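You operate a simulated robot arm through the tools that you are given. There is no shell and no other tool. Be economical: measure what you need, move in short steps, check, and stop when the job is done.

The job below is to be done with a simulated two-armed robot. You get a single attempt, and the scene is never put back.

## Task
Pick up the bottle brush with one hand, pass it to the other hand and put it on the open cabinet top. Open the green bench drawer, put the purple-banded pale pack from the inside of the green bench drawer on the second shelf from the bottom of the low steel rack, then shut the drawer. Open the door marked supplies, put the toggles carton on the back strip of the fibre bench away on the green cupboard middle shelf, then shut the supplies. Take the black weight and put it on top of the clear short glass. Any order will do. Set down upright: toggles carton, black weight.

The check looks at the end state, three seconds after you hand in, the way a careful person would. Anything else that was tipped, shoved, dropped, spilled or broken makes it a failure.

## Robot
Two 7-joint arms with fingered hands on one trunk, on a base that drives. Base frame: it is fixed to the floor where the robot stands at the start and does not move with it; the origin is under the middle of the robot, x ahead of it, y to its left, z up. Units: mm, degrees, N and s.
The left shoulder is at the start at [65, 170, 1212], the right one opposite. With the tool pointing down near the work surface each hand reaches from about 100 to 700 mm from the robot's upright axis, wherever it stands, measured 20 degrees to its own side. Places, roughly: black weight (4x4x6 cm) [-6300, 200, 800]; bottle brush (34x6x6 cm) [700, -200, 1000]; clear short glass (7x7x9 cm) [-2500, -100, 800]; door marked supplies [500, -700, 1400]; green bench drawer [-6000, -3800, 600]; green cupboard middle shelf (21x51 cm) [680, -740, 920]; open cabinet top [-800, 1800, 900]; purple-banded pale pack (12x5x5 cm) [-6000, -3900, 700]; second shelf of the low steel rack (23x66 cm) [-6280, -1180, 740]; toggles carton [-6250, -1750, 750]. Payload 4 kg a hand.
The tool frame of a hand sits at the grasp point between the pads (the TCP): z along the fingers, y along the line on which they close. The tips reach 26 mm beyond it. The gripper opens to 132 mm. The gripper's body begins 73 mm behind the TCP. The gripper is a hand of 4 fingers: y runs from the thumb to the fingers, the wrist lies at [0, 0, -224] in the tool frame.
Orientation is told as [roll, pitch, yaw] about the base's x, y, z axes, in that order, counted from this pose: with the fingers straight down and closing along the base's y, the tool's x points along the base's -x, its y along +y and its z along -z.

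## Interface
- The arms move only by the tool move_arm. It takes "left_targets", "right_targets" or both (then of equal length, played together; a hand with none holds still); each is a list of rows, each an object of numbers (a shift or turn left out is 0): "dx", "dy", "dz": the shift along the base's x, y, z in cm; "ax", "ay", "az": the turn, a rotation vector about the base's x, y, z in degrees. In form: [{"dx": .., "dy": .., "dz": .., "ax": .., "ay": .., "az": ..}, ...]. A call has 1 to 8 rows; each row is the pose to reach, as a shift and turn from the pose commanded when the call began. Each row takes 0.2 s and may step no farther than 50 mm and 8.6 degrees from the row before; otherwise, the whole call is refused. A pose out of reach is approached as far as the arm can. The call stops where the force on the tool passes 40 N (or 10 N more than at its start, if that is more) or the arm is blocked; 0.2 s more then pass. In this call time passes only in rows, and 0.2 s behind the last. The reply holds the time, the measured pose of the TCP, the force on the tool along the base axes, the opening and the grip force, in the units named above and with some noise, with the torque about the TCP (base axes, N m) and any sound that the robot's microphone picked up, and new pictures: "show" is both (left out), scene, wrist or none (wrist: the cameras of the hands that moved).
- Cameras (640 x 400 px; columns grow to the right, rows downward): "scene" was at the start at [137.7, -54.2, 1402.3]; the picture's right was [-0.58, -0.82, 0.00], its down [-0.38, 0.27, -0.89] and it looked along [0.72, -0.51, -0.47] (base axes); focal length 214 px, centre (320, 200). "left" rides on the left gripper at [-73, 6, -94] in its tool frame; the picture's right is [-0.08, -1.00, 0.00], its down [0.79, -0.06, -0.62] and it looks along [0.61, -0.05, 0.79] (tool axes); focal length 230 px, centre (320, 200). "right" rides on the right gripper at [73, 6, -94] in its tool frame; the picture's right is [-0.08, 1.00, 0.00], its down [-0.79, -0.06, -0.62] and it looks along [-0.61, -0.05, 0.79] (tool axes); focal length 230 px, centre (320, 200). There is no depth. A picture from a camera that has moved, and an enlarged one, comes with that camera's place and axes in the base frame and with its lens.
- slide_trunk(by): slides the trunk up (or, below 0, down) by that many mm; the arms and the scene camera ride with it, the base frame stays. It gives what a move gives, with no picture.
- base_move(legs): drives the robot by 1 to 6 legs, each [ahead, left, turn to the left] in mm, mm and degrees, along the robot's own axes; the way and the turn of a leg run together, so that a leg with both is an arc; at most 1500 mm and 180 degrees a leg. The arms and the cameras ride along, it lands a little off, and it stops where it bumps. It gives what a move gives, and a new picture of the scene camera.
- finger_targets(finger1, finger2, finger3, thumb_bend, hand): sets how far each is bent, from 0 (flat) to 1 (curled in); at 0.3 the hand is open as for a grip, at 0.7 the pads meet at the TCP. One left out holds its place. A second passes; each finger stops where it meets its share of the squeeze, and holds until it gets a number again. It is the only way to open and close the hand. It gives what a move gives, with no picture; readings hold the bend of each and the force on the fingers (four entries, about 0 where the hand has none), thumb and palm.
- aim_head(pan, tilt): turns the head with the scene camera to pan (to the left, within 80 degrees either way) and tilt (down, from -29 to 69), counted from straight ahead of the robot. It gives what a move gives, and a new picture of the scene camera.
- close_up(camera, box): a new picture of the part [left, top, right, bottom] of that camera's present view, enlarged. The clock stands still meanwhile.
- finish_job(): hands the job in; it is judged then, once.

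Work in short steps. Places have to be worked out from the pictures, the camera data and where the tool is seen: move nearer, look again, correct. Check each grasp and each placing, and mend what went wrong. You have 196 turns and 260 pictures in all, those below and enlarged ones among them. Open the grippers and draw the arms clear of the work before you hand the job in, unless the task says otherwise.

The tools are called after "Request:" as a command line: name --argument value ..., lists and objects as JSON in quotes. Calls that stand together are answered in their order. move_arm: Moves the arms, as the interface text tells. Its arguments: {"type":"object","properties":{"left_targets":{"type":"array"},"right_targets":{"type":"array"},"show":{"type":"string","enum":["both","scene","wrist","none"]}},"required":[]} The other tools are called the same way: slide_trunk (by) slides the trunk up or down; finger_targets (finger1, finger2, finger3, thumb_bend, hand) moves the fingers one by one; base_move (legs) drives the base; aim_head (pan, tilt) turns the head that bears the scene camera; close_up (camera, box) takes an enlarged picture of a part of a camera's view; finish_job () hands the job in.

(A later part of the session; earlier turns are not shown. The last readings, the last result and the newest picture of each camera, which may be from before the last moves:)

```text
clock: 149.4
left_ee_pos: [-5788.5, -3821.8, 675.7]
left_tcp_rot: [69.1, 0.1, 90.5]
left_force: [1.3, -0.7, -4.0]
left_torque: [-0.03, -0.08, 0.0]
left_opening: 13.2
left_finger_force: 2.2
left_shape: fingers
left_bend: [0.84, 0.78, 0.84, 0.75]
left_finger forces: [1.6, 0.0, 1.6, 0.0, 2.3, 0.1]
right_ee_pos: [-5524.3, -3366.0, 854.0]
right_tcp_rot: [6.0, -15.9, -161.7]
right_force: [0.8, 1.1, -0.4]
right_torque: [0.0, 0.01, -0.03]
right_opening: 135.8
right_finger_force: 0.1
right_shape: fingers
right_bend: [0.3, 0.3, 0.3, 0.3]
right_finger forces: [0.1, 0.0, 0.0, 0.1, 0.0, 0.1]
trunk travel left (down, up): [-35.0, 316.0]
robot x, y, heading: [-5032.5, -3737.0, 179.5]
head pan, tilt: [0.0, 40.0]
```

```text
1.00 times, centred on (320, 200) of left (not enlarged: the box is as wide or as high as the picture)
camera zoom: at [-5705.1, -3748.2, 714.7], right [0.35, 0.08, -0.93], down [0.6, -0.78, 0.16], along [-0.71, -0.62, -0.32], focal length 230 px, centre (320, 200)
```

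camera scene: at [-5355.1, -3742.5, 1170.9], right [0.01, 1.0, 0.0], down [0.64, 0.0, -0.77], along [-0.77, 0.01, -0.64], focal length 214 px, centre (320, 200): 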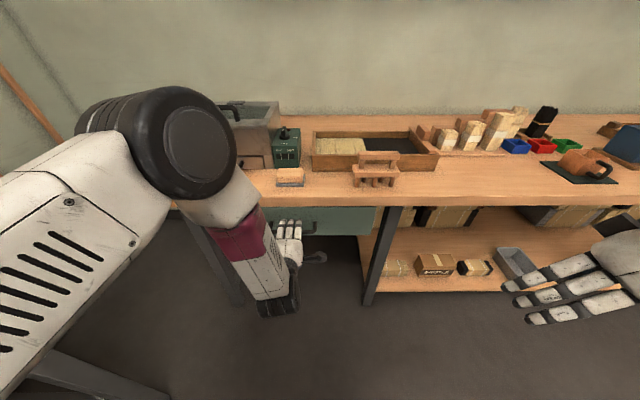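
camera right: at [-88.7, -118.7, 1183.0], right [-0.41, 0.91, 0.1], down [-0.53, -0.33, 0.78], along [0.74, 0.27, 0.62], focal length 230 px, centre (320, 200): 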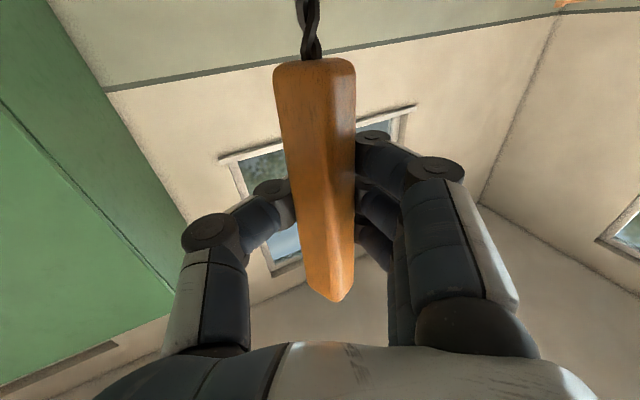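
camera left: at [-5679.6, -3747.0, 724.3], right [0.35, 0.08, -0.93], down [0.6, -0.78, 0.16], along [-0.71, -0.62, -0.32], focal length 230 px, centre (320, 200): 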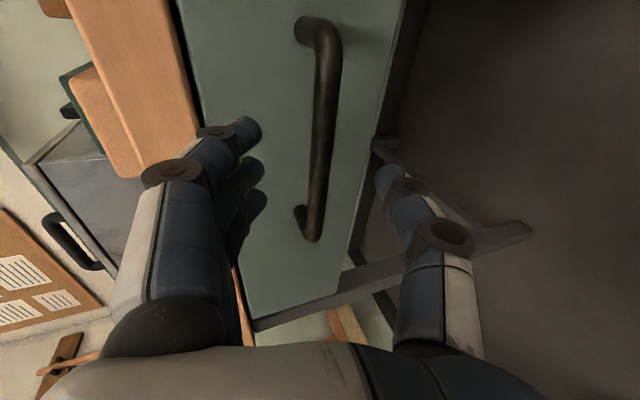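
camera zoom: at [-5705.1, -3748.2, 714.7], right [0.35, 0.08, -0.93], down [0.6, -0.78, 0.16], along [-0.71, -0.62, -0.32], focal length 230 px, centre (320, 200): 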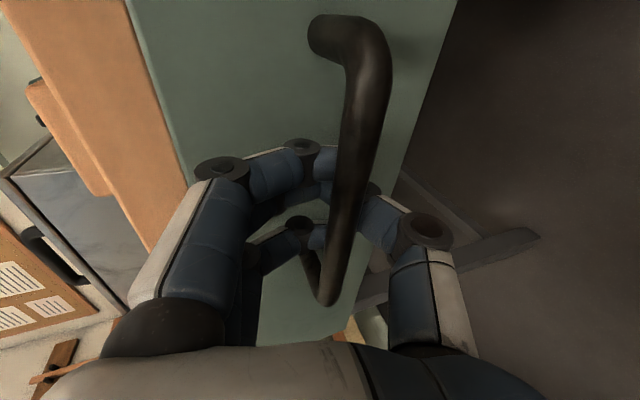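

The fingers hook behind the bar. I back the base 80 mm and check that the drawer follows.

Request:
base_move --legs '[[-80, 0, 0]]'

Request:
close_up --camera "left" --box '[0, 0, 640, 400]'

```text
clock: 150.5
left_ee_pos: [-5709.6, -3820.1, 675.9]
left_tcp_rot: [69.1, 0.2, 90.3]
left_force: [0.2, -6.4, -8.9]
left_torque: [-0.06, 0.06, -0.03]
left_opening: 13.5
left_finger_force: 4.8
left_shape: fingers
left_bend: [0.84, 0.8, 0.84, 0.75]
left_finger forces: [2.5, 0.0, 2.4, 0.0, 5.2, 0.0]
right_ee_pos: [-5442.9, -3366.4, 854.1]
right_tcp_rot: [6.0, -15.9, -161.9]
right_force: [0.5, 0.9, -0.2]
right_torque: [-0.02, -0.01, 0.01]
right_opening: 136.1
right_finger_force: 0.0
right_shape: fingers
right_bend: [0.3, 0.3, 0.3, 0.3]
right_finger forces: [0.0, 0.1, 0.0, 0.1, 0.0, 0.0]
trunk travel left (down, up): [-35.0, 316.0]
robot x, y, heading: [-4956.0, -3743.8, 179.5]
head pan, tilt: [0.0, 40.0]
camera scene: at [-5276.1, -3742.8, 1170.7], right [0.01, 1.0, 0.0], down [0.64, -0.01, -0.77], along [-0.77, 0.01, -0.64], focal length 214 px, centre (320, 200)
```

scene: 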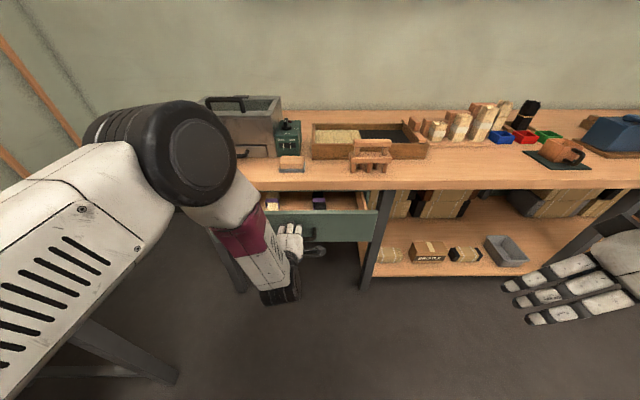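

```text
1.00 times, centred on (320, 200) of left (not enlarged: the box is as wide or as high as the picture)
camera zoom: at [-5626.3, -3747.3, 714.6], right [0.35, 0.08, -0.93], down [0.6, -0.78, 0.16], along [-0.72, -0.62, -0.32], focal length 230 px, centre (320, 200)
```

zoom: 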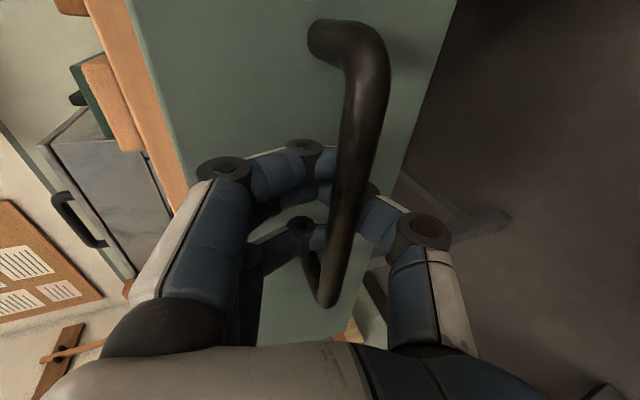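

It follows, with packs visible inside. I pull another 170 mm.

Request:
base_move --legs '[[-170, 0, 0]]'

Request:
close_up --camera "scene" --box '[200, 140, 420, 280]'

```text
clock: 151.9
left_ee_pos: [-5542.4, -3819.9, 675.9]
left_tcp_rot: [69.1, 0.1, 90.2]
left_force: [-0.3, -3.5, -7.6]
left_torque: [-0.07, 0.11, -0.01]
left_opening: 13.5
left_finger_force: 5.3
left_shape: fingers
left_bend: [0.84, 0.81, 0.84, 0.76]
left_finger forces: [2.2, 0.0, 2.0, 0.0, 6.5, 0.0]
right_ee_pos: [-5273.7, -3366.9, 853.5]
right_tcp_rot: [6.3, -16.0, -162.4]
right_force: [0.2, 0.1, 0.1]
right_torque: [0.0, 0.0, 0.02]
right_opening: 136.0
right_finger_force: 0.1
right_shape: fingers
right_bend: [0.3, 0.3, 0.3, 0.3]
right_finger forces: [0.1, 0.0, 0.0, 0.0, 0.1, 0.0]
trunk travel left (down, up): [-35.0, 316.0]
robot x, y, heading: [-4785.4, -3745.7, 179.1]
head pan, tilt: [0.0, 40.0]
camera scene: at [-5107.7, -3743.7, 1170.7], right [0.01, 1.0, 0.0], down [0.64, -0.01, -0.77], along [-0.77, 0.01, -0.64], focal length 214 px, centre (320, 200)
```

scene: 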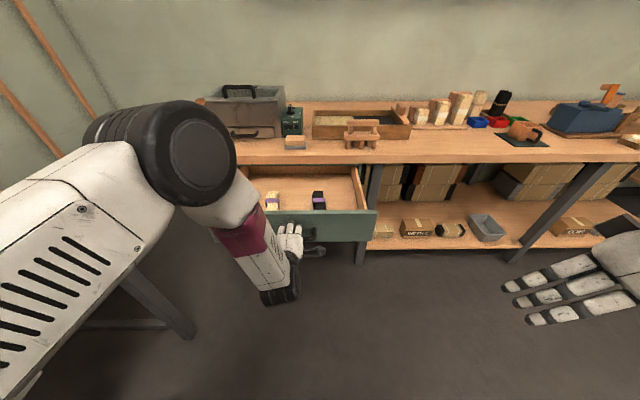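

```text
2.86 times, centred on (310, 210) of scene
camera zoom: at [-5107.7, -3743.7, 1170.7], right [0.01, 1.0, 0.0], down [0.64, -0.01, -0.77], along [-0.77, 0.01, -0.64], focal length 613 px, centre (349, 171)
```

zoom: 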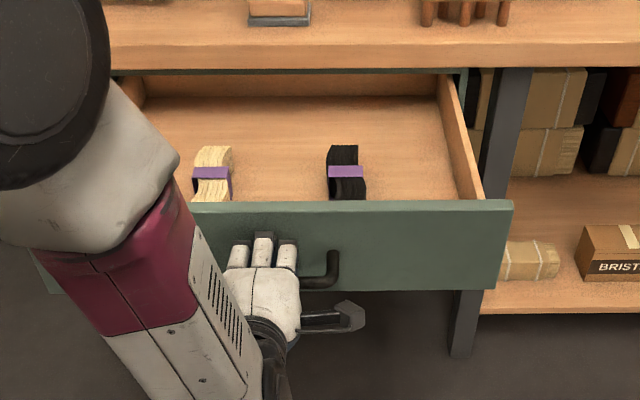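

Drawer is open ~250 mm; the pale pack lies around [-5691,-3905,685]. I release the handle and retreat the left hand, reversing the wrist rotation on the way up.

Request:
finger_targets --hand "left" --finger1 0.4 --finger2 0.4 --finger3 0.4 --thumb_bend 0.3

Request:
move_arm --left_targets '[{"dx": 4, "dz": 1.5}, {"dx": 8, "dz": 3}, {"dx": 11, "dz": 5}, {"dx": 12, "dy": -1, "dz": 9, "ax": 4.2, "ay": -4.2, "az": 6}, {"dx": 12, "dy": -2, "dz": 13, "ax": 8.4, "ay": -8.4, "az": 12}, {"dx": 12, "dy": -3, "dz": 17, "ax": 12.6, "ay": -12.6, "az": 18}, {"dx": 12, "dy": -4, "dz": 20, "ax": 16.8, "ay": -16.8, "az": 24}, {"dx": 12, "dy": -5, "dz": 22, "ax": 21, "ay": -21, "az": 30}]' --show "none"

Request:
move_arm --left_targets '[{"dz": 1, "ax": 4.2, "ay": -4.2, "az": 6}, {"dz": 2, "ax": 8.4, "ay": -8.4, "az": 12}, {"dz": 2, "ax": 12.6, "ay": -12.6, "az": 18}, {"dz": 2, "ax": 16.8, "ay": -16.8, "az": 24}, {"dz": 2, "ax": 21, "ay": -21, "az": 30}, {"dz": 2, "ax": 25.2, "ay": -25.2, "az": 36}, {"dz": 2, "ax": 29.4, "ay": -29.4, "az": 42}, {"dz": 2, "ax": 33.3, "ay": -33.3, "az": 47.5}]' --show "scene"

```text
clock: 152.9
left_ee_pos: [-5542.0, -3820.7, 676.4]
left_tcp_rot: [69.3, 0.2, 90.2]
left_force: [-0.7, -0.2, 0.7]
left_torque: [0.04, 0.07, 0.02]
left_opening: 119.5
left_finger_force: 0.4
left_shape: fingers
left_bend: [0.4, 0.4, 0.4, 0.3]
left_finger forces: [0.1, 0.1, 0.1, 0.1, 0.0, 0.0]
right_ee_pos: [-5272.9, -3367.0, 853.1]
right_tcp_rot: [6.4, -16.2, -162.5]
right_force: [-0.4, -0.3, -0.4]
right_torque: [-0.02, 0.02, 0.02]
right_opening: 136.1
right_finger_force: 0.0
right_shape: fingers
right_bend: [0.3, 0.3, 0.3, 0.3]
right_finger forces: [0.0, 0.0, 0.0, 0.2, 0.1, 0.0]
trunk travel left (down, up): [-35.0, 316.0]
robot x, y, heading: [-4784.6, -3746.1, 179.3]
head pan, tilt: [0.0, 40.0]
```

```text
clock: 154.7
left_ee_pos: [-5421.8, -3869.2, 897.5]
left_tcp_rot: [43.0, -13.8, 124.1]
left_force: [0.6, 0.6, -0.2]
left_torque: [0.02, 0.01, 0.0]
left_opening: 119.8
left_finger_force: 0.0
left_shape: fingers
left_bend: [0.4, 0.4, 0.4, 0.3]
left_finger forces: [0.0, 0.0, 0.1, 0.0, 0.1, 0.1]
right_ee_pos: [-5272.3, -3365.9, 853.4]
right_tcp_rot: [6.3, -16.2, -162.5]
right_force: [0.3, 0.8, -1.0]
right_torque: [0.01, 0.02, 0.01]
right_opening: 136.0
right_finger_force: 0.1
right_shape: fingers
right_bend: [0.3, 0.3, 0.3, 0.3]
right_finger forces: [0.1, 0.0, 0.1, 0.0, 0.0, 0.0]
trunk travel left (down, up): [-35.0, 316.0]
robot x, y, heading: [-4786.3, -3744.0, 179.2]
head pan, tilt: [0.0, 40.0]
```

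```text
clock: 156.5
left_ee_pos: [-5421.4, -3869.7, 916.0]
left_tcp_rot: [-0.9, 0.3, 179.9]
left_force: [-0.2, -0.2, -0.1]
left_torque: [0.01, 0.04, 0.0]
left_opening: 119.8
left_finger_force: 0.0
left_shape: fingers
left_bend: [0.4, 0.4, 0.4, 0.3]
left_finger forces: [0.0, 0.0, 0.0, 0.0, 0.0, 0.1]
right_ee_pos: [-5271.2, -3367.1, 852.6]
right_tcp_rot: [6.5, -16.0, -162.5]
right_force: [0.0, 0.7, 0.8]
right_torque: [-0.01, 0.0, -0.01]
right_opening: 136.2
right_finger_force: 0.0
right_shape: fingers
right_bend: [0.3, 0.3, 0.3, 0.3]
right_finger forces: [0.0, 0.0, 0.1, 0.1, 0.1, 0.0]
trunk travel left (down, up): [-35.0, 316.0]
robot x, y, heading: [-4789.3, -3745.5, 179.3]
head pan, tilt: [0.0, 40.0]
camera scene: at [-5107.0, -3743.6, 1170.9], right [0.01, 1.0, 0.0], down [0.64, -0.01, -0.77], along [-0.77, 0.01, -0.64], focal length 214 px, centre (320, 200)
```

scene: 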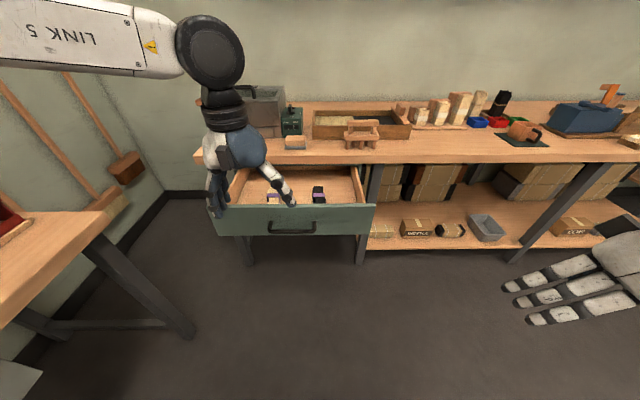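

Tool is straight down again. I drive forward 270 mm and 35 mm left to hover over the pack.

Request:
base_move --legs '[[262, 35, 0.7]]'

Request:
close_up --camera "left" --box '[0, 0, 640, 400]'

```text
clock: 158.4
left_ee_pos: [-5683.3, -3908.7, 915.5]
left_tcp_rot: [-0.8, 0.2, -179.6]
left_force: [-0.7, -0.5, -0.4]
left_torque: [0.0, 0.0, 0.03]
left_opening: 119.7
left_finger_force: 0.1
left_shape: fingers
left_bend: [0.4, 0.4, 0.4, 0.3]
left_finger forces: [0.0, 0.0, 0.0, 0.1, 0.0, 0.0]
right_ee_pos: [-5539.5, -3403.4, 853.2]
right_tcp_rot: [6.4, -16.1, -161.7]
right_force: [0.6, 0.5, 0.1]
right_torque: [0.02, -0.02, 0.01]
right_opening: 135.9
right_finger_force: 0.0
right_shape: fingers
right_bend: [0.3, 0.3, 0.3, 0.3]
right_finger forces: [0.0, 0.0, 0.1, 0.0, 0.1, 0.0]
trunk travel left (down, up): [-35.0, 316.0]
robot x, y, heading: [-5049.1, -3778.0, 180.1]
head pan, tilt: [0.0, 40.0]
camera scene: at [-5369.6, -3779.2, 1170.9], right [0.0, 1.0, 0.0], down [0.64, 0.0, -0.77], along [-0.77, 0.0, -0.64], focal length 214 px, centre (320, 200)
```

scene: 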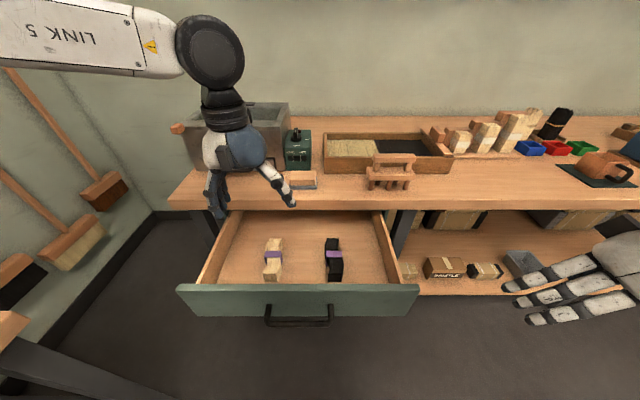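

```text
1.00 times, centred on (320, 200) of left (not enlarged: the box is as wide or as high as the picture)
camera zoom: at [-5757.6, -3917.3, 1009.5], right [-0.09, 1.0, 0.01], down [0.78, 0.06, 0.62], along [0.62, 0.06, -0.78], focal length 230 px, centre (320, 200)
```

zoom: 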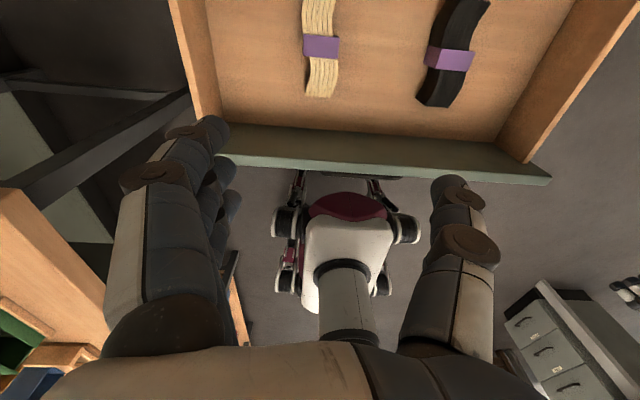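

Band centre triangulates to [-5730,-3909,667]. To keep the wrist camera off the bench edge, I tilt the hand 20° and go down to just above the pack, then check.

Request:
move_arm --left_targets '[{"dx": -0.6, "dz": -4, "ay": 5}, {"dx": -1.2, "dz": -8, "ay": 10}, {"dx": -1.8, "dz": -12, "ay": 15}, {"dx": -2.5, "dz": -16, "ay": 20}, {"dx": -3.2, "dz": -19, "ay": 20}]'

```text
clock: 159.6
left_ee_pos: [-5712.2, -3908.8, 726.4]
left_tcp_rot: [-1.1, -19.9, -179.5]
left_force: [-0.2, 0.2, -0.6]
left_torque: [-0.01, -0.02, 0.0]
left_opening: 119.6
left_finger_force: 0.0
left_shape: fingers
left_bend: [0.4, 0.4, 0.4, 0.3]
left_finger forces: [0.0, 0.0, 0.0, 0.1, 0.0, 0.0]
right_ee_pos: [-5539.4, -3403.5, 852.9]
right_tcp_rot: [6.4, -16.1, -161.9]
right_force: [0.2, 0.0, -0.1]
right_torque: [0.0, 0.03, 0.03]
right_opening: 135.9
right_finger_force: 0.1
right_shape: fingers
right_bend: [0.3, 0.3, 0.3, 0.3]
right_finger forces: [0.1, 0.0, 0.0, 0.0, 0.0, 0.1]
trunk travel left (down, up): [-35.0, 316.0]
robot x, y, heading: [-5049.2, -3779.1, 179.7]
head pan, tilt: [0.0, 40.0]
camera scene: at [-5369.7, -3779.1, 1170.8], right [0.0, 1.0, 0.0], down [0.64, 0.0, -0.77], along [-0.77, 0.0, -0.64], focal length 214 px, centre (320, 200)
camera left: at [-5750.6, -3918.2, 839.0], right [-0.08, 1.0, 0.04], down [0.95, 0.06, 0.31], along [0.31, 0.06, -0.95], focal length 230 px, centre (320, 200)
```

scene: 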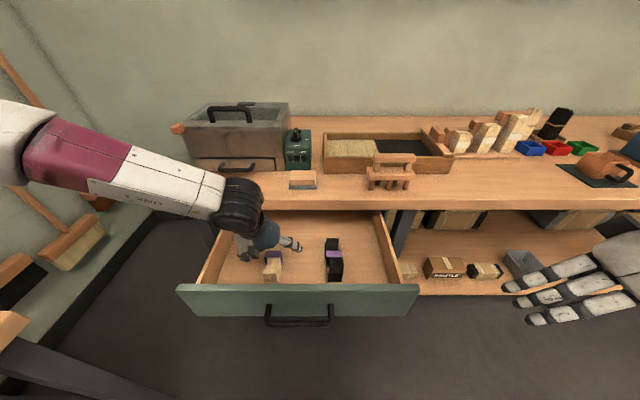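
left: 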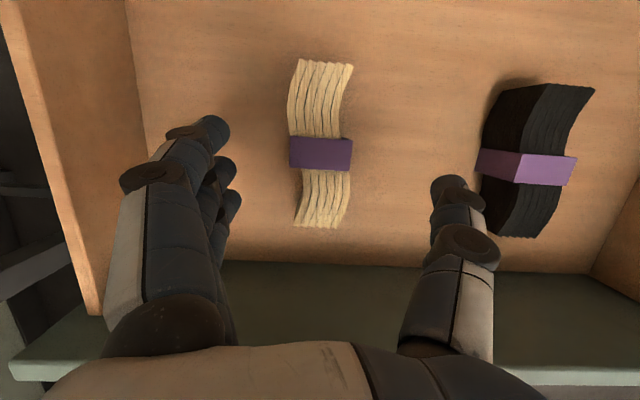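

Well aligned between the fingers. I lower to z≈653 and close.

Request:
move_arm --left_targets '[{"dx": -0.7, "dz": -3.5}, {"dx": -1.4, "dz": -7.2}]' --show "none"

Request:
finger_targets --hand "left" --finger1 0.75 --finger2 0.75 --finger3 0.75 --thumb_bend 0.75

Request:
move_arm --left_targets '[{"dz": 4}, {"dz": 8}, {"dx": 1, "dz": 12}, {"dx": 2, "dz": 16}]'

```text
clock: 160.4
left_ee_pos: [-5733.2, -3901.6, 665.7]
left_tcp_rot: [-1.3, -21.2, 180.0]
left_force: [-2.6, 7.0, 39.6]
left_torque: [-2.51, -0.54, -0.04]
left_opening: 119.7
left_finger_force: 19.9
left_shape: fingers
left_bend: [0.4, 0.4, 0.41, 0.3]
left_finger forces: [0.0, 0.1, 39.4, 0.1, 0.0, 0.1]
right_ee_pos: [-5535.6, -3401.9, 854.8]
right_tcp_rot: [6.5, -16.4, -162.0]
right_force: [0.0, 0.6, -0.8]
right_torque: [-0.01, 0.01, 0.0]
right_opening: 136.1
right_finger_force: 0.1
right_shape: fingers
right_bend: [0.3, 0.3, 0.3, 0.3]
right_finger forces: [0.1, 0.0, 0.0, 0.0, 0.0, 0.1]
trunk travel left (down, up): [-35.0, 316.0]
robot x, y, heading: [-5046.1, -3777.6, 179.7]
head pan, tilt: [0.0, 40.0]
stopped in row 2 (left hand): the force on the tool passed its limit at 45 N (the readings are from after the stop); the commanded pose is now the measured one
```

```text
clock: 161.4
left_ee_pos: [-5730.0, -3904.7, 658.9]
left_tcp_rot: [-1.1, -20.6, -179.7]
left_force: [-1.5, -0.4, 31.9]
left_torque: [-0.23, 0.09, 0.09]
left_opening: 49.9
left_finger_force: 26.0
left_shape: fingers
left_bend: [0.66, 0.66, 0.73, 0.58]
left_finger forces: [8.9, 8.7, 10.1, 0.1, 25.3, 0.0]
right_ee_pos: [-5537.0, -3402.1, 854.4]
right_tcp_rot: [6.4, -16.2, -162.0]
right_force: [-0.3, 0.4, -0.1]
right_torque: [0.0, 0.01, 0.02]
right_opening: 135.9
right_finger_force: 0.0
right_shape: fingers
right_bend: [0.3, 0.3, 0.3, 0.3]
right_finger forces: [0.1, 0.0, 0.1, 0.0, 0.1, 0.0]
trunk travel left (down, up): [-35.0, 316.0]
robot x, y, heading: [-5044.9, -3776.4, 180.2]
head pan, tilt: [0.0, 40.0]
```

```text
clock: 162.4
left_ee_pos: [-5710.8, -3904.0, 815.0]
left_tcp_rot: [-1.1, -20.4, -179.7]
left_force: [-0.5, 0.4, -0.8]
left_torque: [0.0, -0.01, 0.05]
left_opening: 49.9
left_finger_force: 21.6
left_shape: fingers
left_bend: [0.66, 0.65, 0.73, 0.58]
left_finger forces: [7.6, 6.8, 6.9, 0.0, 21.3, 0.0]
right_ee_pos: [-5537.4, -3402.7, 853.2]
right_tcp_rot: [6.4, -16.1, -161.8]
right_force: [0.8, -0.3, -0.4]
right_torque: [0.0, 0.0, -0.02]
right_opening: 135.6
right_finger_force: 0.0
right_shape: fingers
right_bend: [0.3, 0.3, 0.3, 0.3]
right_finger forces: [0.0, 0.1, 0.0, 0.1, 0.0, 0.0]
trunk travel left (down, up): [-35.0, 316.0]
robot x, y, heading: [-5046.3, -3776.6, 179.7]
head pan, tilt: [0.0, 40.0]
camera scene: at [-5368.5, -3778.6, 1171.3], right [0.0, 1.0, 0.0], down [0.64, 0.0, -0.77], along [-0.77, 0.0, -0.64], focal length 214 px, centre (320, 200)
camera left: at [-5747.1, -3913.0, 928.3], right [-0.07, 1.0, 0.05], down [0.95, 0.05, 0.31], along [0.3, 0.06, -0.95], focal length 230 px, centre (320, 200)
```

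scene: 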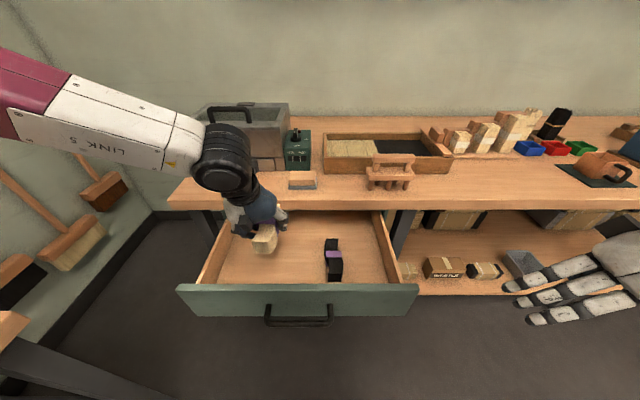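
left: 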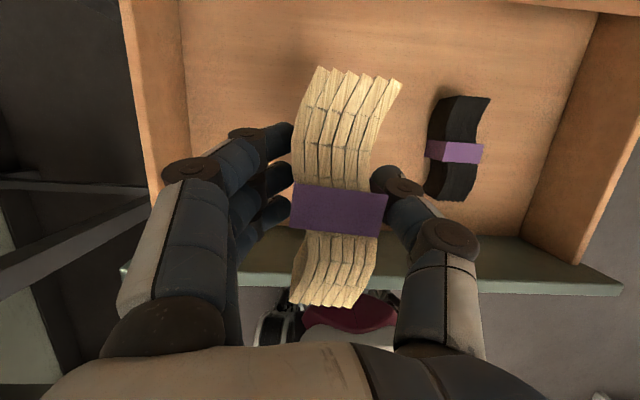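

The pack is held. I lift and draw the left arm back, while bringing the right hand, fingers closed and angled forward, in front of the drawer face to push it shut.

Request:
finger_targets --hand "right" --finger1 0.72 --finger2 0.72 --finger3 0.72 --thumb_bend 0.7

Request:
move_arm --left_targets '[{"dx": 2, "dz": 3}, {"dx": 5, "dz": 6}, {"dx": 8.5, "dz": 9}, {"dx": 12, "dz": 12}, {"dx": 15.5, "dz": 15}, {"dx": 19, "dz": 18}, {"dx": 22, "dz": 20}]' --right_targets '[{"dx": 2, "dy": -4, "dz": 0, "ay": 5, "az": -2.6}, {"dx": 4, "dy": -8, "dz": 0, "ay": 10, "az": -5.2}, {"dx": 6, "dy": -12, "dz": -2, "ay": 15, "az": -7.8}, {"dx": 6, "dy": -16, "dz": -5, "ay": 20, "az": -10.4}, {"dx": 6, "dy": -20, "dz": -8, "ay": 25, "az": -13}, {"dx": 6, "dy": -24, "dz": -11.5, "ay": 30, "az": -15.6}, {"dx": 6, "dy": -27.5, "dz": -15, "ay": 34, "az": -18}]'

```text
clock: 163.4
left_ee_pos: [-5710.8, -3904.5, 814.8]
left_tcp_rot: [-1.2, -20.5, -179.8]
left_force: [0.2, -0.1, -0.3]
left_torque: [-0.04, 0.02, -0.01]
left_opening: 49.8
left_finger_force: 21.1
left_shape: fingers
left_bend: [0.66, 0.65, 0.73, 0.58]
left_finger forces: [7.7, 6.8, 6.8, 0.1, 21.2, 0.0]
right_ee_pos: [-5538.3, -3403.3, 852.9]
right_tcp_rot: [6.4, -16.0, -161.8]
right_force: [-0.1, -0.6, -0.6]
right_torque: [-0.02, -0.01, 0.0]
right_opening: 12.8
right_finger_force: 0.0
right_shape: fingers
right_bend: [0.72, 0.72, 0.72, 0.7]
right_finger forces: [0.0, 0.1, 0.0, 0.1, 0.0, 0.0]
trunk travel left (down, up): [-35.0, 316.0]
robot x, y, heading: [-5047.1, -3778.6, 179.9]
head pan, tilt: [0.0, 40.0]
```

```text
refused: row 6 steps farther than a row can; nothing moved
```

One row was too long; I shorten the steps.

Request:
move_arm --left_targets '[{"dx": 2, "dz": 3}, {"dx": 5, "dz": 6}, {"dx": 8.5, "dz": 9}, {"dx": 12, "dz": 12}, {"dx": 15.5, "dz": 15}, {"dx": 19, "dz": 18}, {"dx": 22, "dz": 20}, {"dx": 22, "dz": 20}]' --right_targets '[{"dx": 2, "dy": -4, "dz": 0, "ay": 5, "az": -2.6}, {"dx": 4, "dy": -8, "dz": 0, "ay": 10, "az": -5.2}, {"dx": 6, "dy": -12, "dz": -1, "ay": 15, "az": -7.8}, {"dx": 6, "dy": -16, "dz": -3, "ay": 20, "az": -10.4}, {"dx": 6, "dy": -20, "dz": -5.5, "ay": 25, "az": -13}, {"dx": 6, "dy": -24, "dz": -8.5, "ay": 30, "az": -15.6}, {"dx": 6, "dy": -27.5, "dz": -12, "ay": 34, "az": -18}, {"dx": 6, "dy": -27.5, "dz": -15, "ay": 34, "az": -18}]'

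```text
clock: 164.6
left_ee_pos: [-5555.9, -3902.1, 969.0]
left_tcp_rot: [-0.9, -20.5, -180.1]
left_force: [-0.9, 0.2, -1.6]
left_torque: [0.0, -0.01, 0.03]
left_opening: 49.4
left_finger_force: 21.1
left_shape: fingers
left_bend: [0.66, 0.65, 0.73, 0.58]
left_finger forces: [7.4, 6.8, 6.8, 0.0, 21.1, 0.0]
right_ee_pos: [-5619.9, -3557.3, 740.1]
right_tcp_rot: [1.3, -40.9, -173.3]
right_force: [-0.4, 15.9, 35.8]
right_torque: [-0.44, -0.47, 0.15]
right_opening: 20.3
right_finger_force: 24.4
right_shape: fingers
right_bend: [0.74, 0.74, 0.72, 0.68]
right_finger forces: [21.1, 28.7, 0.0, 0.1, 0.1, 0.0]
right hand out of reach, approached as far as the arm can: row 1, 2, 3, 4, 5, 6
trunk travel left (down, up): [-35.0, 316.0]
robot x, y, heading: [-5049.2, -3777.0, 179.6]
head pan, tilt: [0.0, 40.0]
stopped in row 6 (right hand): the force on the tool passed its limit at 105 N (the readings are from after the stop); the commanded pose is now the measured one
camera scene: at [-5367.0, -3776.2, 1172.4], right [0.01, 1.0, 0.0], down [0.64, 0.0, -0.77], along [-0.77, 0.0, -0.64], focal length 214 px, centre (320, 200)
camera right: at [-5505.1, -3548.8, 761.8], right [0.07, -0.99, 0.07], down [-0.2, 0.05, 0.98], along [-0.98, -0.09, -0.19], focal length 230 px, centre (320, 200)
camera left: at [-5592.8, -3909.6, 1083.0], right [-0.07, 1.0, 0.04], down [0.95, 0.05, 0.3], along [0.3, 0.06, -0.95], focal length 230 px, centre (320, 200)
```

scene: 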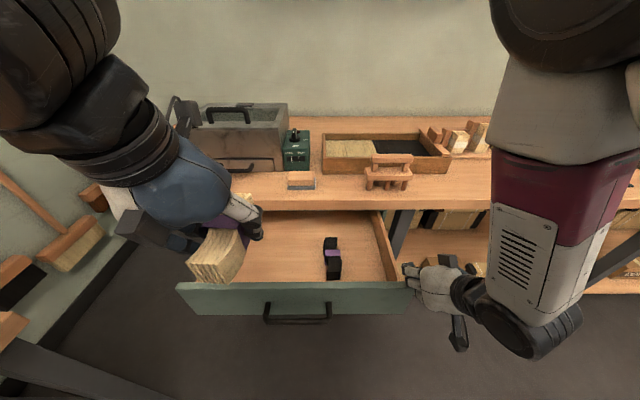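
right: 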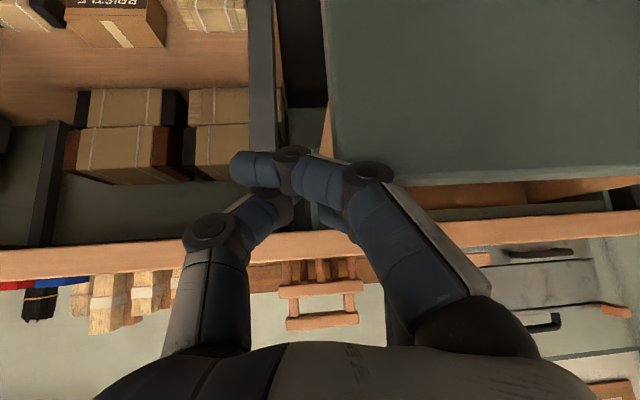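
left: 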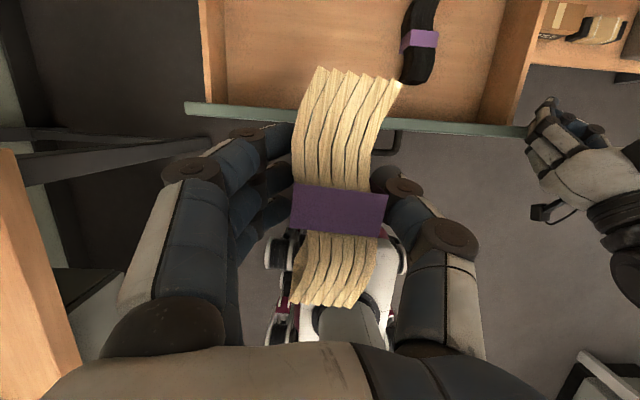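

The right hand landed on the drawer's corner since it was too folded. I lift it straight up, then back the base to give the arm room.

Request:
move_arm --right_targets '[{"dz": 4}, {"dz": 8}]' --show "none"

Request:
base_move --legs '[[-230, 0, 0]]'

```text
clock: 165.2
left_ee_pos: [-5558.2, -3903.6, 966.6]
left_tcp_rot: [-1.2, -20.4, -179.8]
left_force: [0.5, 0.1, -1.0]
left_torque: [-0.03, 0.01, 0.01]
left_opening: 49.9
left_finger_force: 21.3
left_shape: fingers
left_bend: [0.66, 0.65, 0.73, 0.58]
left_finger forces: [7.4, 6.8, 6.8, 0.1, 21.0, 0.0]
right_ee_pos: [-5636.2, -3535.1, 774.5]
right_tcp_rot: [6.1, -41.0, -178.7]
right_force: [-0.4, -0.7, -0.5]
right_torque: [0.01, 0.01, 0.02]
right_opening: 12.7
right_finger_force: 0.0
right_shape: fingers
right_bend: [0.72, 0.72, 0.72, 0.69]
right_finger forces: [0.0, 0.1, 0.0, 0.0, 0.1, 0.0]
right hand out of reach, approached as far as the arm can: row 1, 2
trunk travel left (down, up): [-35.0, 316.0]
robot x, y, heading: [-5049.1, -3778.2, 179.9]
head pan, tilt: [0.0, 40.0]
```

```text
clock: 167.0
left_ee_pos: [-5329.3, -3902.8, 966.9]
left_tcp_rot: [-1.1, -20.4, 180.0]
left_force: [-0.7, -0.1, -1.0]
left_torque: [-0.01, 0.01, -0.02]
left_opening: 49.7
left_finger_force: 21.3
left_shape: fingers
left_bend: [0.66, 0.65, 0.73, 0.58]
left_finger forces: [7.4, 6.8, 6.8, 0.1, 21.0, 0.0]
right_ee_pos: [-5405.3, -3531.4, 771.6]
right_tcp_rot: [5.6, -40.5, -178.9]
right_force: [1.3, -0.1, 0.4]
right_torque: [0.0, 0.01, 0.0]
right_opening: 12.7
right_finger_force: 0.1
right_shape: fingers
right_bend: [0.72, 0.72, 0.72, 0.69]
right_finger forces: [0.0, 0.0, 0.0, 0.1, 0.0, 0.0]
trunk travel left (down, up): [-35.0, 316.0]
robot x, y, heading: [-4820.4, -3780.5, 179.6]
head pan, tilt: [0.0, 40.0]
camera scene: at [-5141.0, -3777.9, 1171.1], right [0.01, 1.0, 0.0], down [0.64, -0.01, -0.77], along [-0.77, 0.01, -0.64], focal length 214 px, centre (320, 200)
```

scene: 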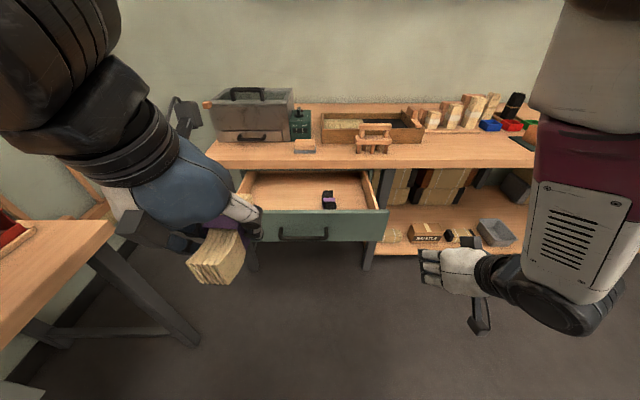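

Now more room. I move the right hand to the right part of the drawer face (y≈-3675, z≈700), still short of it.

Request:
move_arm --right_targets '[{"dx": -1.5, "dy": -3.5, "dz": -1}, {"dx": -3, "dy": -7, "dz": -3}, {"dx": -4.5, "dy": -10.5, "dz": -5}, {"dx": -6, "dy": -14, "dz": -7}]' --show "wrist"

```text
clock: 168.0
left_ee_pos: [-5329.8, -3902.3, 967.0]
left_tcp_rot: [-1.1, -20.3, 179.9]
left_force: [-0.1, 0.0, -0.6]
left_torque: [-0.03, 0.0, -0.01]
left_opening: 49.8
left_finger_force: 20.9
left_shape: fingers
left_bend: [0.66, 0.65, 0.73, 0.58]
left_finger forces: [7.4, 6.8, 6.8, 0.1, 21.0, 0.1]
right_ee_pos: [-5476.2, -3661.9, 713.2]
right_tcp_rot: [10.0, -40.6, 174.4]
right_force: [0.1, -1.0, 0.2]
right_torque: [0.0, -0.01, 0.01]
right_opening: 13.1
right_finger_force: 0.0
right_shape: fingers
right_bend: [0.72, 0.72, 0.72, 0.69]
right_finger forces: [0.1, 0.1, 0.1, 0.0, 0.1, 0.1]
trunk travel left (down, up): [-35.0, 316.0]
robot x, y, heading: [-4819.1, -3780.7, 179.6]
head pan, tilt: [0.0, 40.0]
camera right: at [-5360.5, -3662.8, 735.9], right [-0.04, -0.98, 0.18], down [-0.19, 0.19, 0.96], along [-0.98, 0.0, -0.19], focal length 230 px, centre (320, 200)
```

right: 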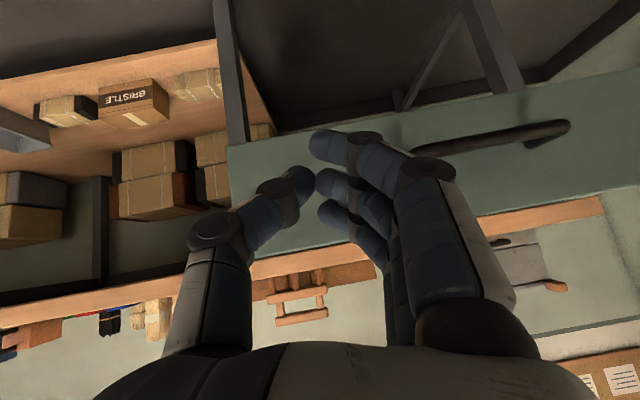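

The knuckles face the drawer front. I drive forward to push it closed, first 200 mm.

Request:
base_move --legs '[[220, 0, 0]]'

```text
clock: 169.7
left_ee_pos: [-5552.0, -3900.6, 967.7]
left_tcp_rot: [-1.0, -20.3, 179.9]
left_force: [-0.2, -0.2, -0.2]
left_torque: [0.01, -0.02, -0.01]
left_opening: 49.8
left_finger_force: 21.2
left_shape: fingers
left_bend: [0.66, 0.65, 0.73, 0.58]
left_finger forces: [7.4, 6.8, 6.8, 0.0, 20.9, 0.0]
right_ee_pos: [-5693.2, -3656.8, 707.7]
right_tcp_rot: [9.7, -40.1, 174.6]
right_force: [0.2, 0.7, 0.5]
right_torque: [0.01, 0.03, 0.0]
right_opening: 12.8
right_finger_force: 0.1
right_shape: fingers
right_bend: [0.72, 0.72, 0.72, 0.69]
right_finger forces: [0.0, 0.0, 0.1, 0.0, 0.0, 0.0]
trunk travel left (down, up): [-35.0, 316.0]
robot x, y, heading: [-5040.4, -3776.7, 179.5]
head pan, tilt: [0.0, 40.0]
camera scene: at [-5363.3, -3776.2, 1170.8], right [0.01, 1.0, 0.0], down [0.64, -0.01, -0.77], along [-0.77, 0.01, -0.64], focal length 214 px, centre (320, 200)
```

scene: 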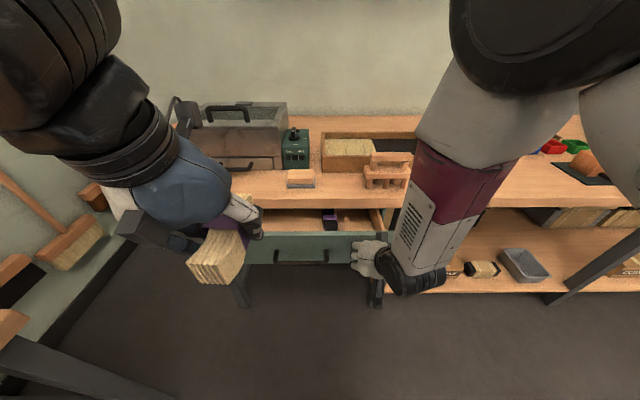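

The drawer is sliding in. I push another 125 mm.

Request:
base_move --legs '[[125, 0, 0]]'

Request:
close_up --camera "scene" --box '[220, 180, 420, 300]'

```text
clock: 171.0
left_ee_pos: [-5668.4, -3901.8, 968.0]
left_tcp_rot: [-0.9, -20.3, -179.9]
left_force: [0.0, 0.2, -1.0]
left_torque: [-0.03, 0.0, 0.01]
left_opening: 49.7
left_finger_force: 21.4
left_shape: fingers
left_bend: [0.66, 0.65, 0.73, 0.58]
left_finger forces: [7.4, 6.9, 6.8, 0.1, 21.0, 0.1]
right_ee_pos: [-5804.0, -3658.1, 704.1]
right_tcp_rot: [9.9, -38.4, 174.4]
right_force: [8.7, 0.3, 1.2]
right_torque: [0.02, 0.05, -0.1]
right_opening: 12.5
right_finger_force: 4.5
right_shape: fingers
right_bend: [0.72, 0.72, 0.75, 0.69]
right_finger forces: [0.0, 0.0, 8.3, 0.0, 0.1, 0.0]
trunk travel left (down, up): [-35.0, 316.0]
robot x, y, heading: [-5162.2, -3778.6, 179.7]
head pan, tilt: [0.0, 40.0]
stopped in leg 1: the force on the tool passed its limit at 47 N (the readings are from after the stop); the commanded pose is now the measured one
camera scene: at [-5481.7, -3776.7, 1171.4], right [0.0, 1.0, 0.0], down [0.64, 0.0, -0.77], along [-0.77, 0.0, -0.64], focal length 214 px, centre (320, 200)
```

scene: 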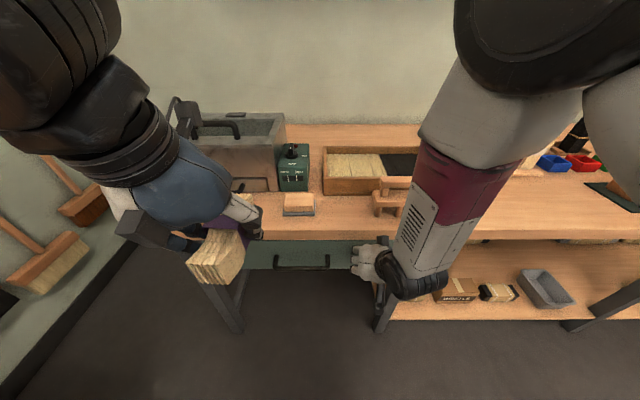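

```text
3.20 times, centred on (320, 240) of scene
camera zoom: at [-5481.7, -3776.7, 1171.4], right [0.0, 1.0, 0.0], down [0.64, 0.0, -0.77], along [-0.77, 0.0, -0.64], focal length 686 px, centre (320, 72)
```

zoom: 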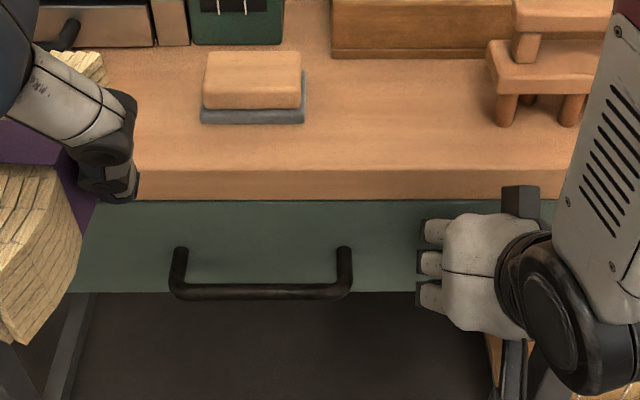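

The bar is back at its original x≈-5794, so the drawer is shut. I back off and strafe right to the low steel rack.

Request:
base_move --legs '[[-230, 0, 0], [0, -1400, 0], [0, -1300, 0]]'

Request:
aim_head --pan 0 --tilt 20

```text
clock: 195.4
left_ee_pos: [-5484.0, -1279.6, 966.2]
left_tcp_rot: [-1.0, -20.3, -178.7]
left_force: [-0.2, 0.3, -1.3]
left_torque: [0.01, -0.01, -0.02]
left_opening: 49.9
left_finger_force: 21.1
left_shape: fingers
left_bend: [0.66, 0.65, 0.73, 0.58]
left_finger forces: [7.3, 6.8, 6.9, 0.0, 21.1, 0.0]
right_ee_pos: [-5625.0, -1039.7, 702.5]
right_tcp_rot: [9.9, -38.5, 175.7]
right_force: [-0.1, 0.1, -0.3]
right_torque: [-0.05, 0.0, 0.0]
right_opening: 12.7
right_finger_force: 0.0
right_shape: fingers
right_bend: [0.72, 0.72, 0.72, 0.69]
right_finger forces: [0.0, 0.0, 0.0, 0.0, 0.0, 0.0]
trunk travel left (down, up): [-35.0, 316.0]
robot x, y, heading: [-4979.3, -1145.3, -179.0]
head pan, tilt: [0.0, 40.0]
camera scene: at [-5298.8, -1150.9, 1171.0], right [-0.02, 1.0, 0.0], down [0.64, 0.01, -0.77], along [-0.77, -0.01, -0.64], focal length 214 px, centre (320, 200)
```

scene: 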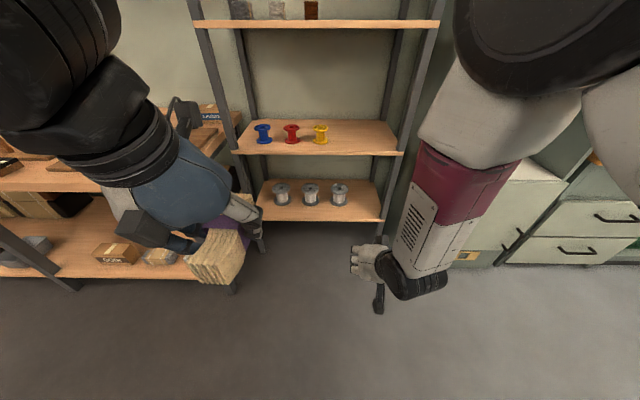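

```text
clock: 196.3
left_ee_pos: [-5483.9, -1279.8, 966.8]
left_tcp_rot: [-1.1, -20.3, -178.6]
left_force: [0.1, 0.3, -1.4]
left_torque: [0.0, 0.03, -0.04]
left_opening: 49.7
left_finger_force: 21.4
left_shape: fingers
left_bend: [0.66, 0.65, 0.73, 0.58]
left_finger forces: [7.3, 6.8, 6.7, 0.1, 21.0, 0.1]
right_ee_pos: [-5623.7, -1039.1, 703.2]
right_tcp_rot: [9.9, -38.6, 175.7]
right_force: [-0.3, 0.0, -0.2]
right_torque: [-0.01, 0.01, 0.04]
right_opening: 12.5
right_finger_force: 0.1
right_shape: fingers
right_bend: [0.72, 0.72, 0.72, 0.69]
right_finger forces: [0.1, 0.0, 0.0, 0.0, 0.0, 0.1]
trunk travel left (down, up): [-35.0, 316.0]
robot x, y, heading: [-4977.5, -1146.6, -178.9]
head pan, tilt: [0.0, 20.0]
camera scene: at [-5306.9, -1151.1, 1202.3], right [-0.02, 1.0, 0.0], down [0.34, 0.01, -0.94], along [-0.94, -0.02, -0.34], focal length 214 px, centre (320, 200)
```

scene: 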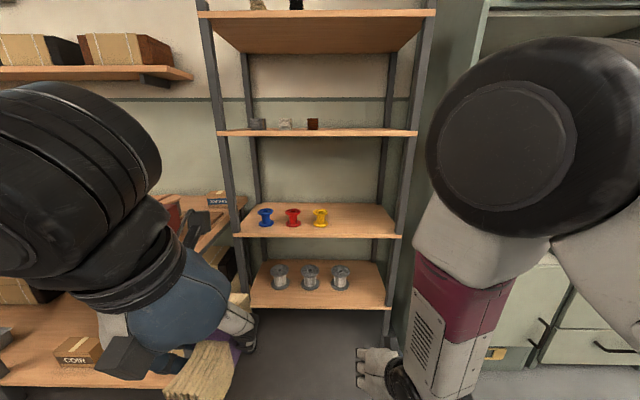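

The second shelf (coloured spools) has free space right of the yellow spool, around y≈-980, x≈-6270. I fold the right arm back and strafe so the left hand lines up there.

Request:
move_arm --right_targets '[{"dx": 2, "dy": 2, "dz": 4, "ay": -5}, {"dx": 4, "dy": 5, "dz": 7, "ay": -10}, {"dx": 7, "dy": 8, "dz": 10, "ay": -15}, {"dx": 10, "dy": 11, "dz": 13, "ay": -20}, {"dx": 13, "dy": 14, "dz": 16, "ay": -25}, {"dx": 16, "dy": 17, "dz": 18, "ay": -30}, {"dx": 19, "dy": 20, "dz": 20, "ay": -35}, {"dx": 22, "dy": 23, "dz": 22, "ay": -38}]' --show "none"

Request:
base_move --legs '[[200, -290, -1]]'

Request:
aim_head --pan 5 --tilt 25

```text
refused: row 3 steps farther than a row can; nothing moved
```

```text
clock: 199.4
left_ee_pos: [-5689.5, -982.2, 965.6]
left_tcp_rot: [-1.1, -20.1, -179.8]
left_force: [-0.5, -0.7, -1.0]
left_torque: [-0.02, 0.0, 0.0]
left_opening: 49.8
left_finger_force: 20.8
left_shape: fingers
left_bend: [0.66, 0.65, 0.73, 0.58]
left_finger forces: [7.3, 6.8, 6.8, 0.2, 21.0, 0.1]
right_ee_pos: [-5823.0, -738.8, 703.0]
right_tcp_rot: [9.9, -38.5, 174.5]
right_force: [0.6, -0.4, -0.1]
right_torque: [-0.03, 0.02, -0.01]
right_opening: 12.7
right_finger_force: 0.0
right_shape: fingers
right_bend: [0.72, 0.72, 0.72, 0.69]
right_finger forces: [0.0, 0.1, 0.0, 0.1, 0.1, 0.1]
trunk travel left (down, up): [-35.0, 316.0]
robot x, y, heading: [-5178.0, -861.3, 179.7]
head pan, tilt: [0.0, 20.0]
camera scene: at [-5509.2, -858.0, 1202.4], right [0.0, 1.0, 0.0], down [0.34, 0.0, -0.94], along [-0.94, 0.0, -0.34], focal length 214 px, centre (320, 200)
```

scene: 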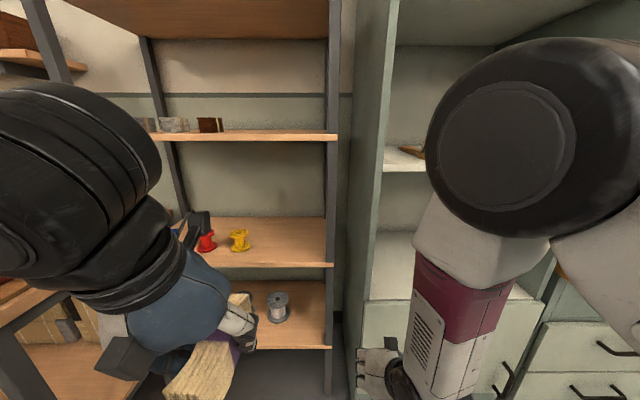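

```text
clock: 200.1
left_ee_pos: [-5689.0, -983.0, 967.9]
left_tcp_rot: [-1.0, -20.3, -179.7]
left_force: [0.3, -1.1, -0.9]
left_torque: [-0.03, 0.01, -0.03]
left_opening: 49.7
left_finger_force: 21.2
left_shape: fingers
left_bend: [0.66, 0.65, 0.73, 0.58]
left_finger forces: [7.4, 6.8, 6.8, 0.1, 21.0, 0.1]
right_ee_pos: [-5823.3, -739.8, 703.3]
right_tcp_rot: [10.0, -38.6, 174.5]
right_force: [1.1, 0.3, 0.0]
right_torque: [-0.02, 0.0, -0.01]
right_opening: 12.4
right_finger_force: 0.0
right_shape: fingers
right_bend: [0.72, 0.72, 0.72, 0.69]
right_finger forces: [0.0, 0.1, 0.1, 0.0, 0.0, 0.1]
trunk travel left (down, up): [-35.0, 316.0]
robot x, y, heading: [-5180.7, -858.0, 179.8]
head pan, tilt: [5.0, 25.0]
camera scene: at [-5507.7, -866.2, 1194.4], right [-0.08, 1.0, 0.0], down [0.42, 0.04, -0.91], along [-0.9, -0.08, -0.42], focal length 214 px, centre (320, 200)
```

scene: 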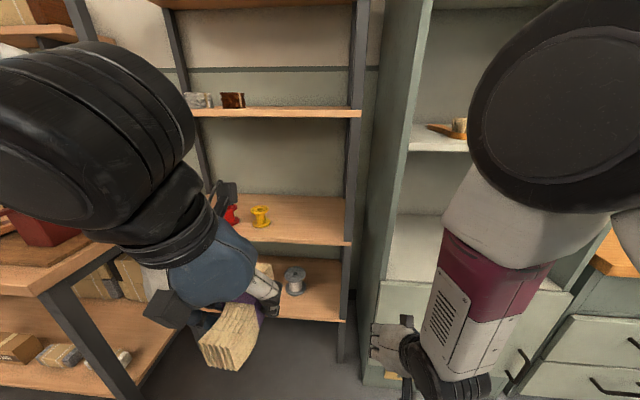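

Left hand is aligned at y≈-983. I fold the right arm (shorter steps), then approach.

Request:
move_arm --right_targets '[{"dx": 2, "dy": 2, "dz": 4, "ay": -5}, {"dx": 4, "dy": 4, "dz": 8, "ay": -10}, {"dx": 7, "dy": 6, "dz": 11, "ay": -15}, {"dx": 10, "dy": 8, "dz": 14, "ay": -20}, {"dx": 13, "dy": 10, "dz": 17, "ay": -25}, {"dx": 16, "dy": 12, "dz": 20, "ay": -30}, {"dx": 19.5, "dy": 14, "dz": 22, "ay": -35}, {"dx": 23, "dy": 16, "dz": 24, "ay": -38}]' --show "none"

Request:
base_move --legs '[[270, 0, 0]]'

```text
clock: 201.8
left_ee_pos: [-5686.5, -983.2, 970.0]
left_tcp_rot: [-1.2, -20.6, -179.9]
left_force: [0.6, -0.3, -0.4]
left_torque: [0.03, 0.03, -0.01]
left_opening: 50.0
left_finger_force: 21.2
left_shape: fingers
left_bend: [0.66, 0.65, 0.73, 0.58]
left_finger forces: [7.3, 6.8, 6.7, 0.0, 21.0, 0.0]
right_ee_pos: [-5574.3, -624.7, 956.0]
right_tcp_rot: [6.2, -0.5, 175.8]
right_force: [0.5, 0.3, 0.8]
right_torque: [-0.03, 0.06, 0.03]
right_opening: 12.8
right_finger_force: 0.1
right_shape: fingers
right_bend: [0.72, 0.72, 0.72, 0.69]
right_finger forces: [0.1, 0.0, 0.0, 0.0, 0.1, 0.1]
right hand out of reach, approached as far as the arm can: row 4, 5, 6, 7, 8
trunk travel left (down, up): [-35.0, 316.0]
robot x, y, heading: [-5179.8, -860.3, 179.8]
head pan, tilt: [5.0, 25.0]
```

```text
clock: 203.8
left_ee_pos: [-5965.4, -978.6, 967.8]
left_tcp_rot: [-1.1, -20.4, 179.8]
left_force: [0.1, 0.5, -0.6]
left_torque: [-0.02, 0.0, 0.0]
left_opening: 49.7
left_finger_force: 20.8
left_shape: fingers
left_bend: [0.66, 0.65, 0.73, 0.58]
left_finger forces: [7.4, 6.7, 6.8, 0.0, 20.9, 0.0]
right_ee_pos: [-5850.3, -619.6, 954.1]
right_tcp_rot: [6.5, -0.6, 175.3]
right_force: [0.0, 0.4, -0.2]
right_torque: [0.0, -0.02, -0.03]
right_opening: 12.7
right_finger_force: 0.1
right_shape: fingers
right_bend: [0.72, 0.72, 0.72, 0.69]
right_finger forces: [0.0, 0.1, 0.1, 0.0, 0.0, 0.1]
trunk travel left (down, up): [-35.0, 316.0]
robot x, y, heading: [-5455.5, -854.0, 179.3]
head pan, tilt: [5.0, 25.0]
camera scene: at [-5783.2, -862.6, 1194.2], right [-0.08, 1.0, 0.0], down [0.42, 0.03, -0.91], along [-0.9, -0.07, -0.42], focal length 214 px, centre (320, 200)
```

scene: 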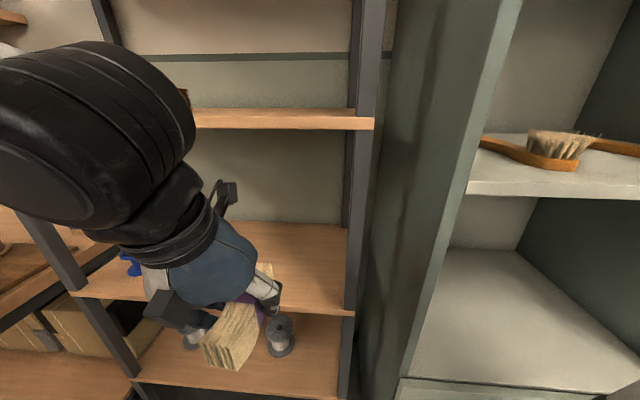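

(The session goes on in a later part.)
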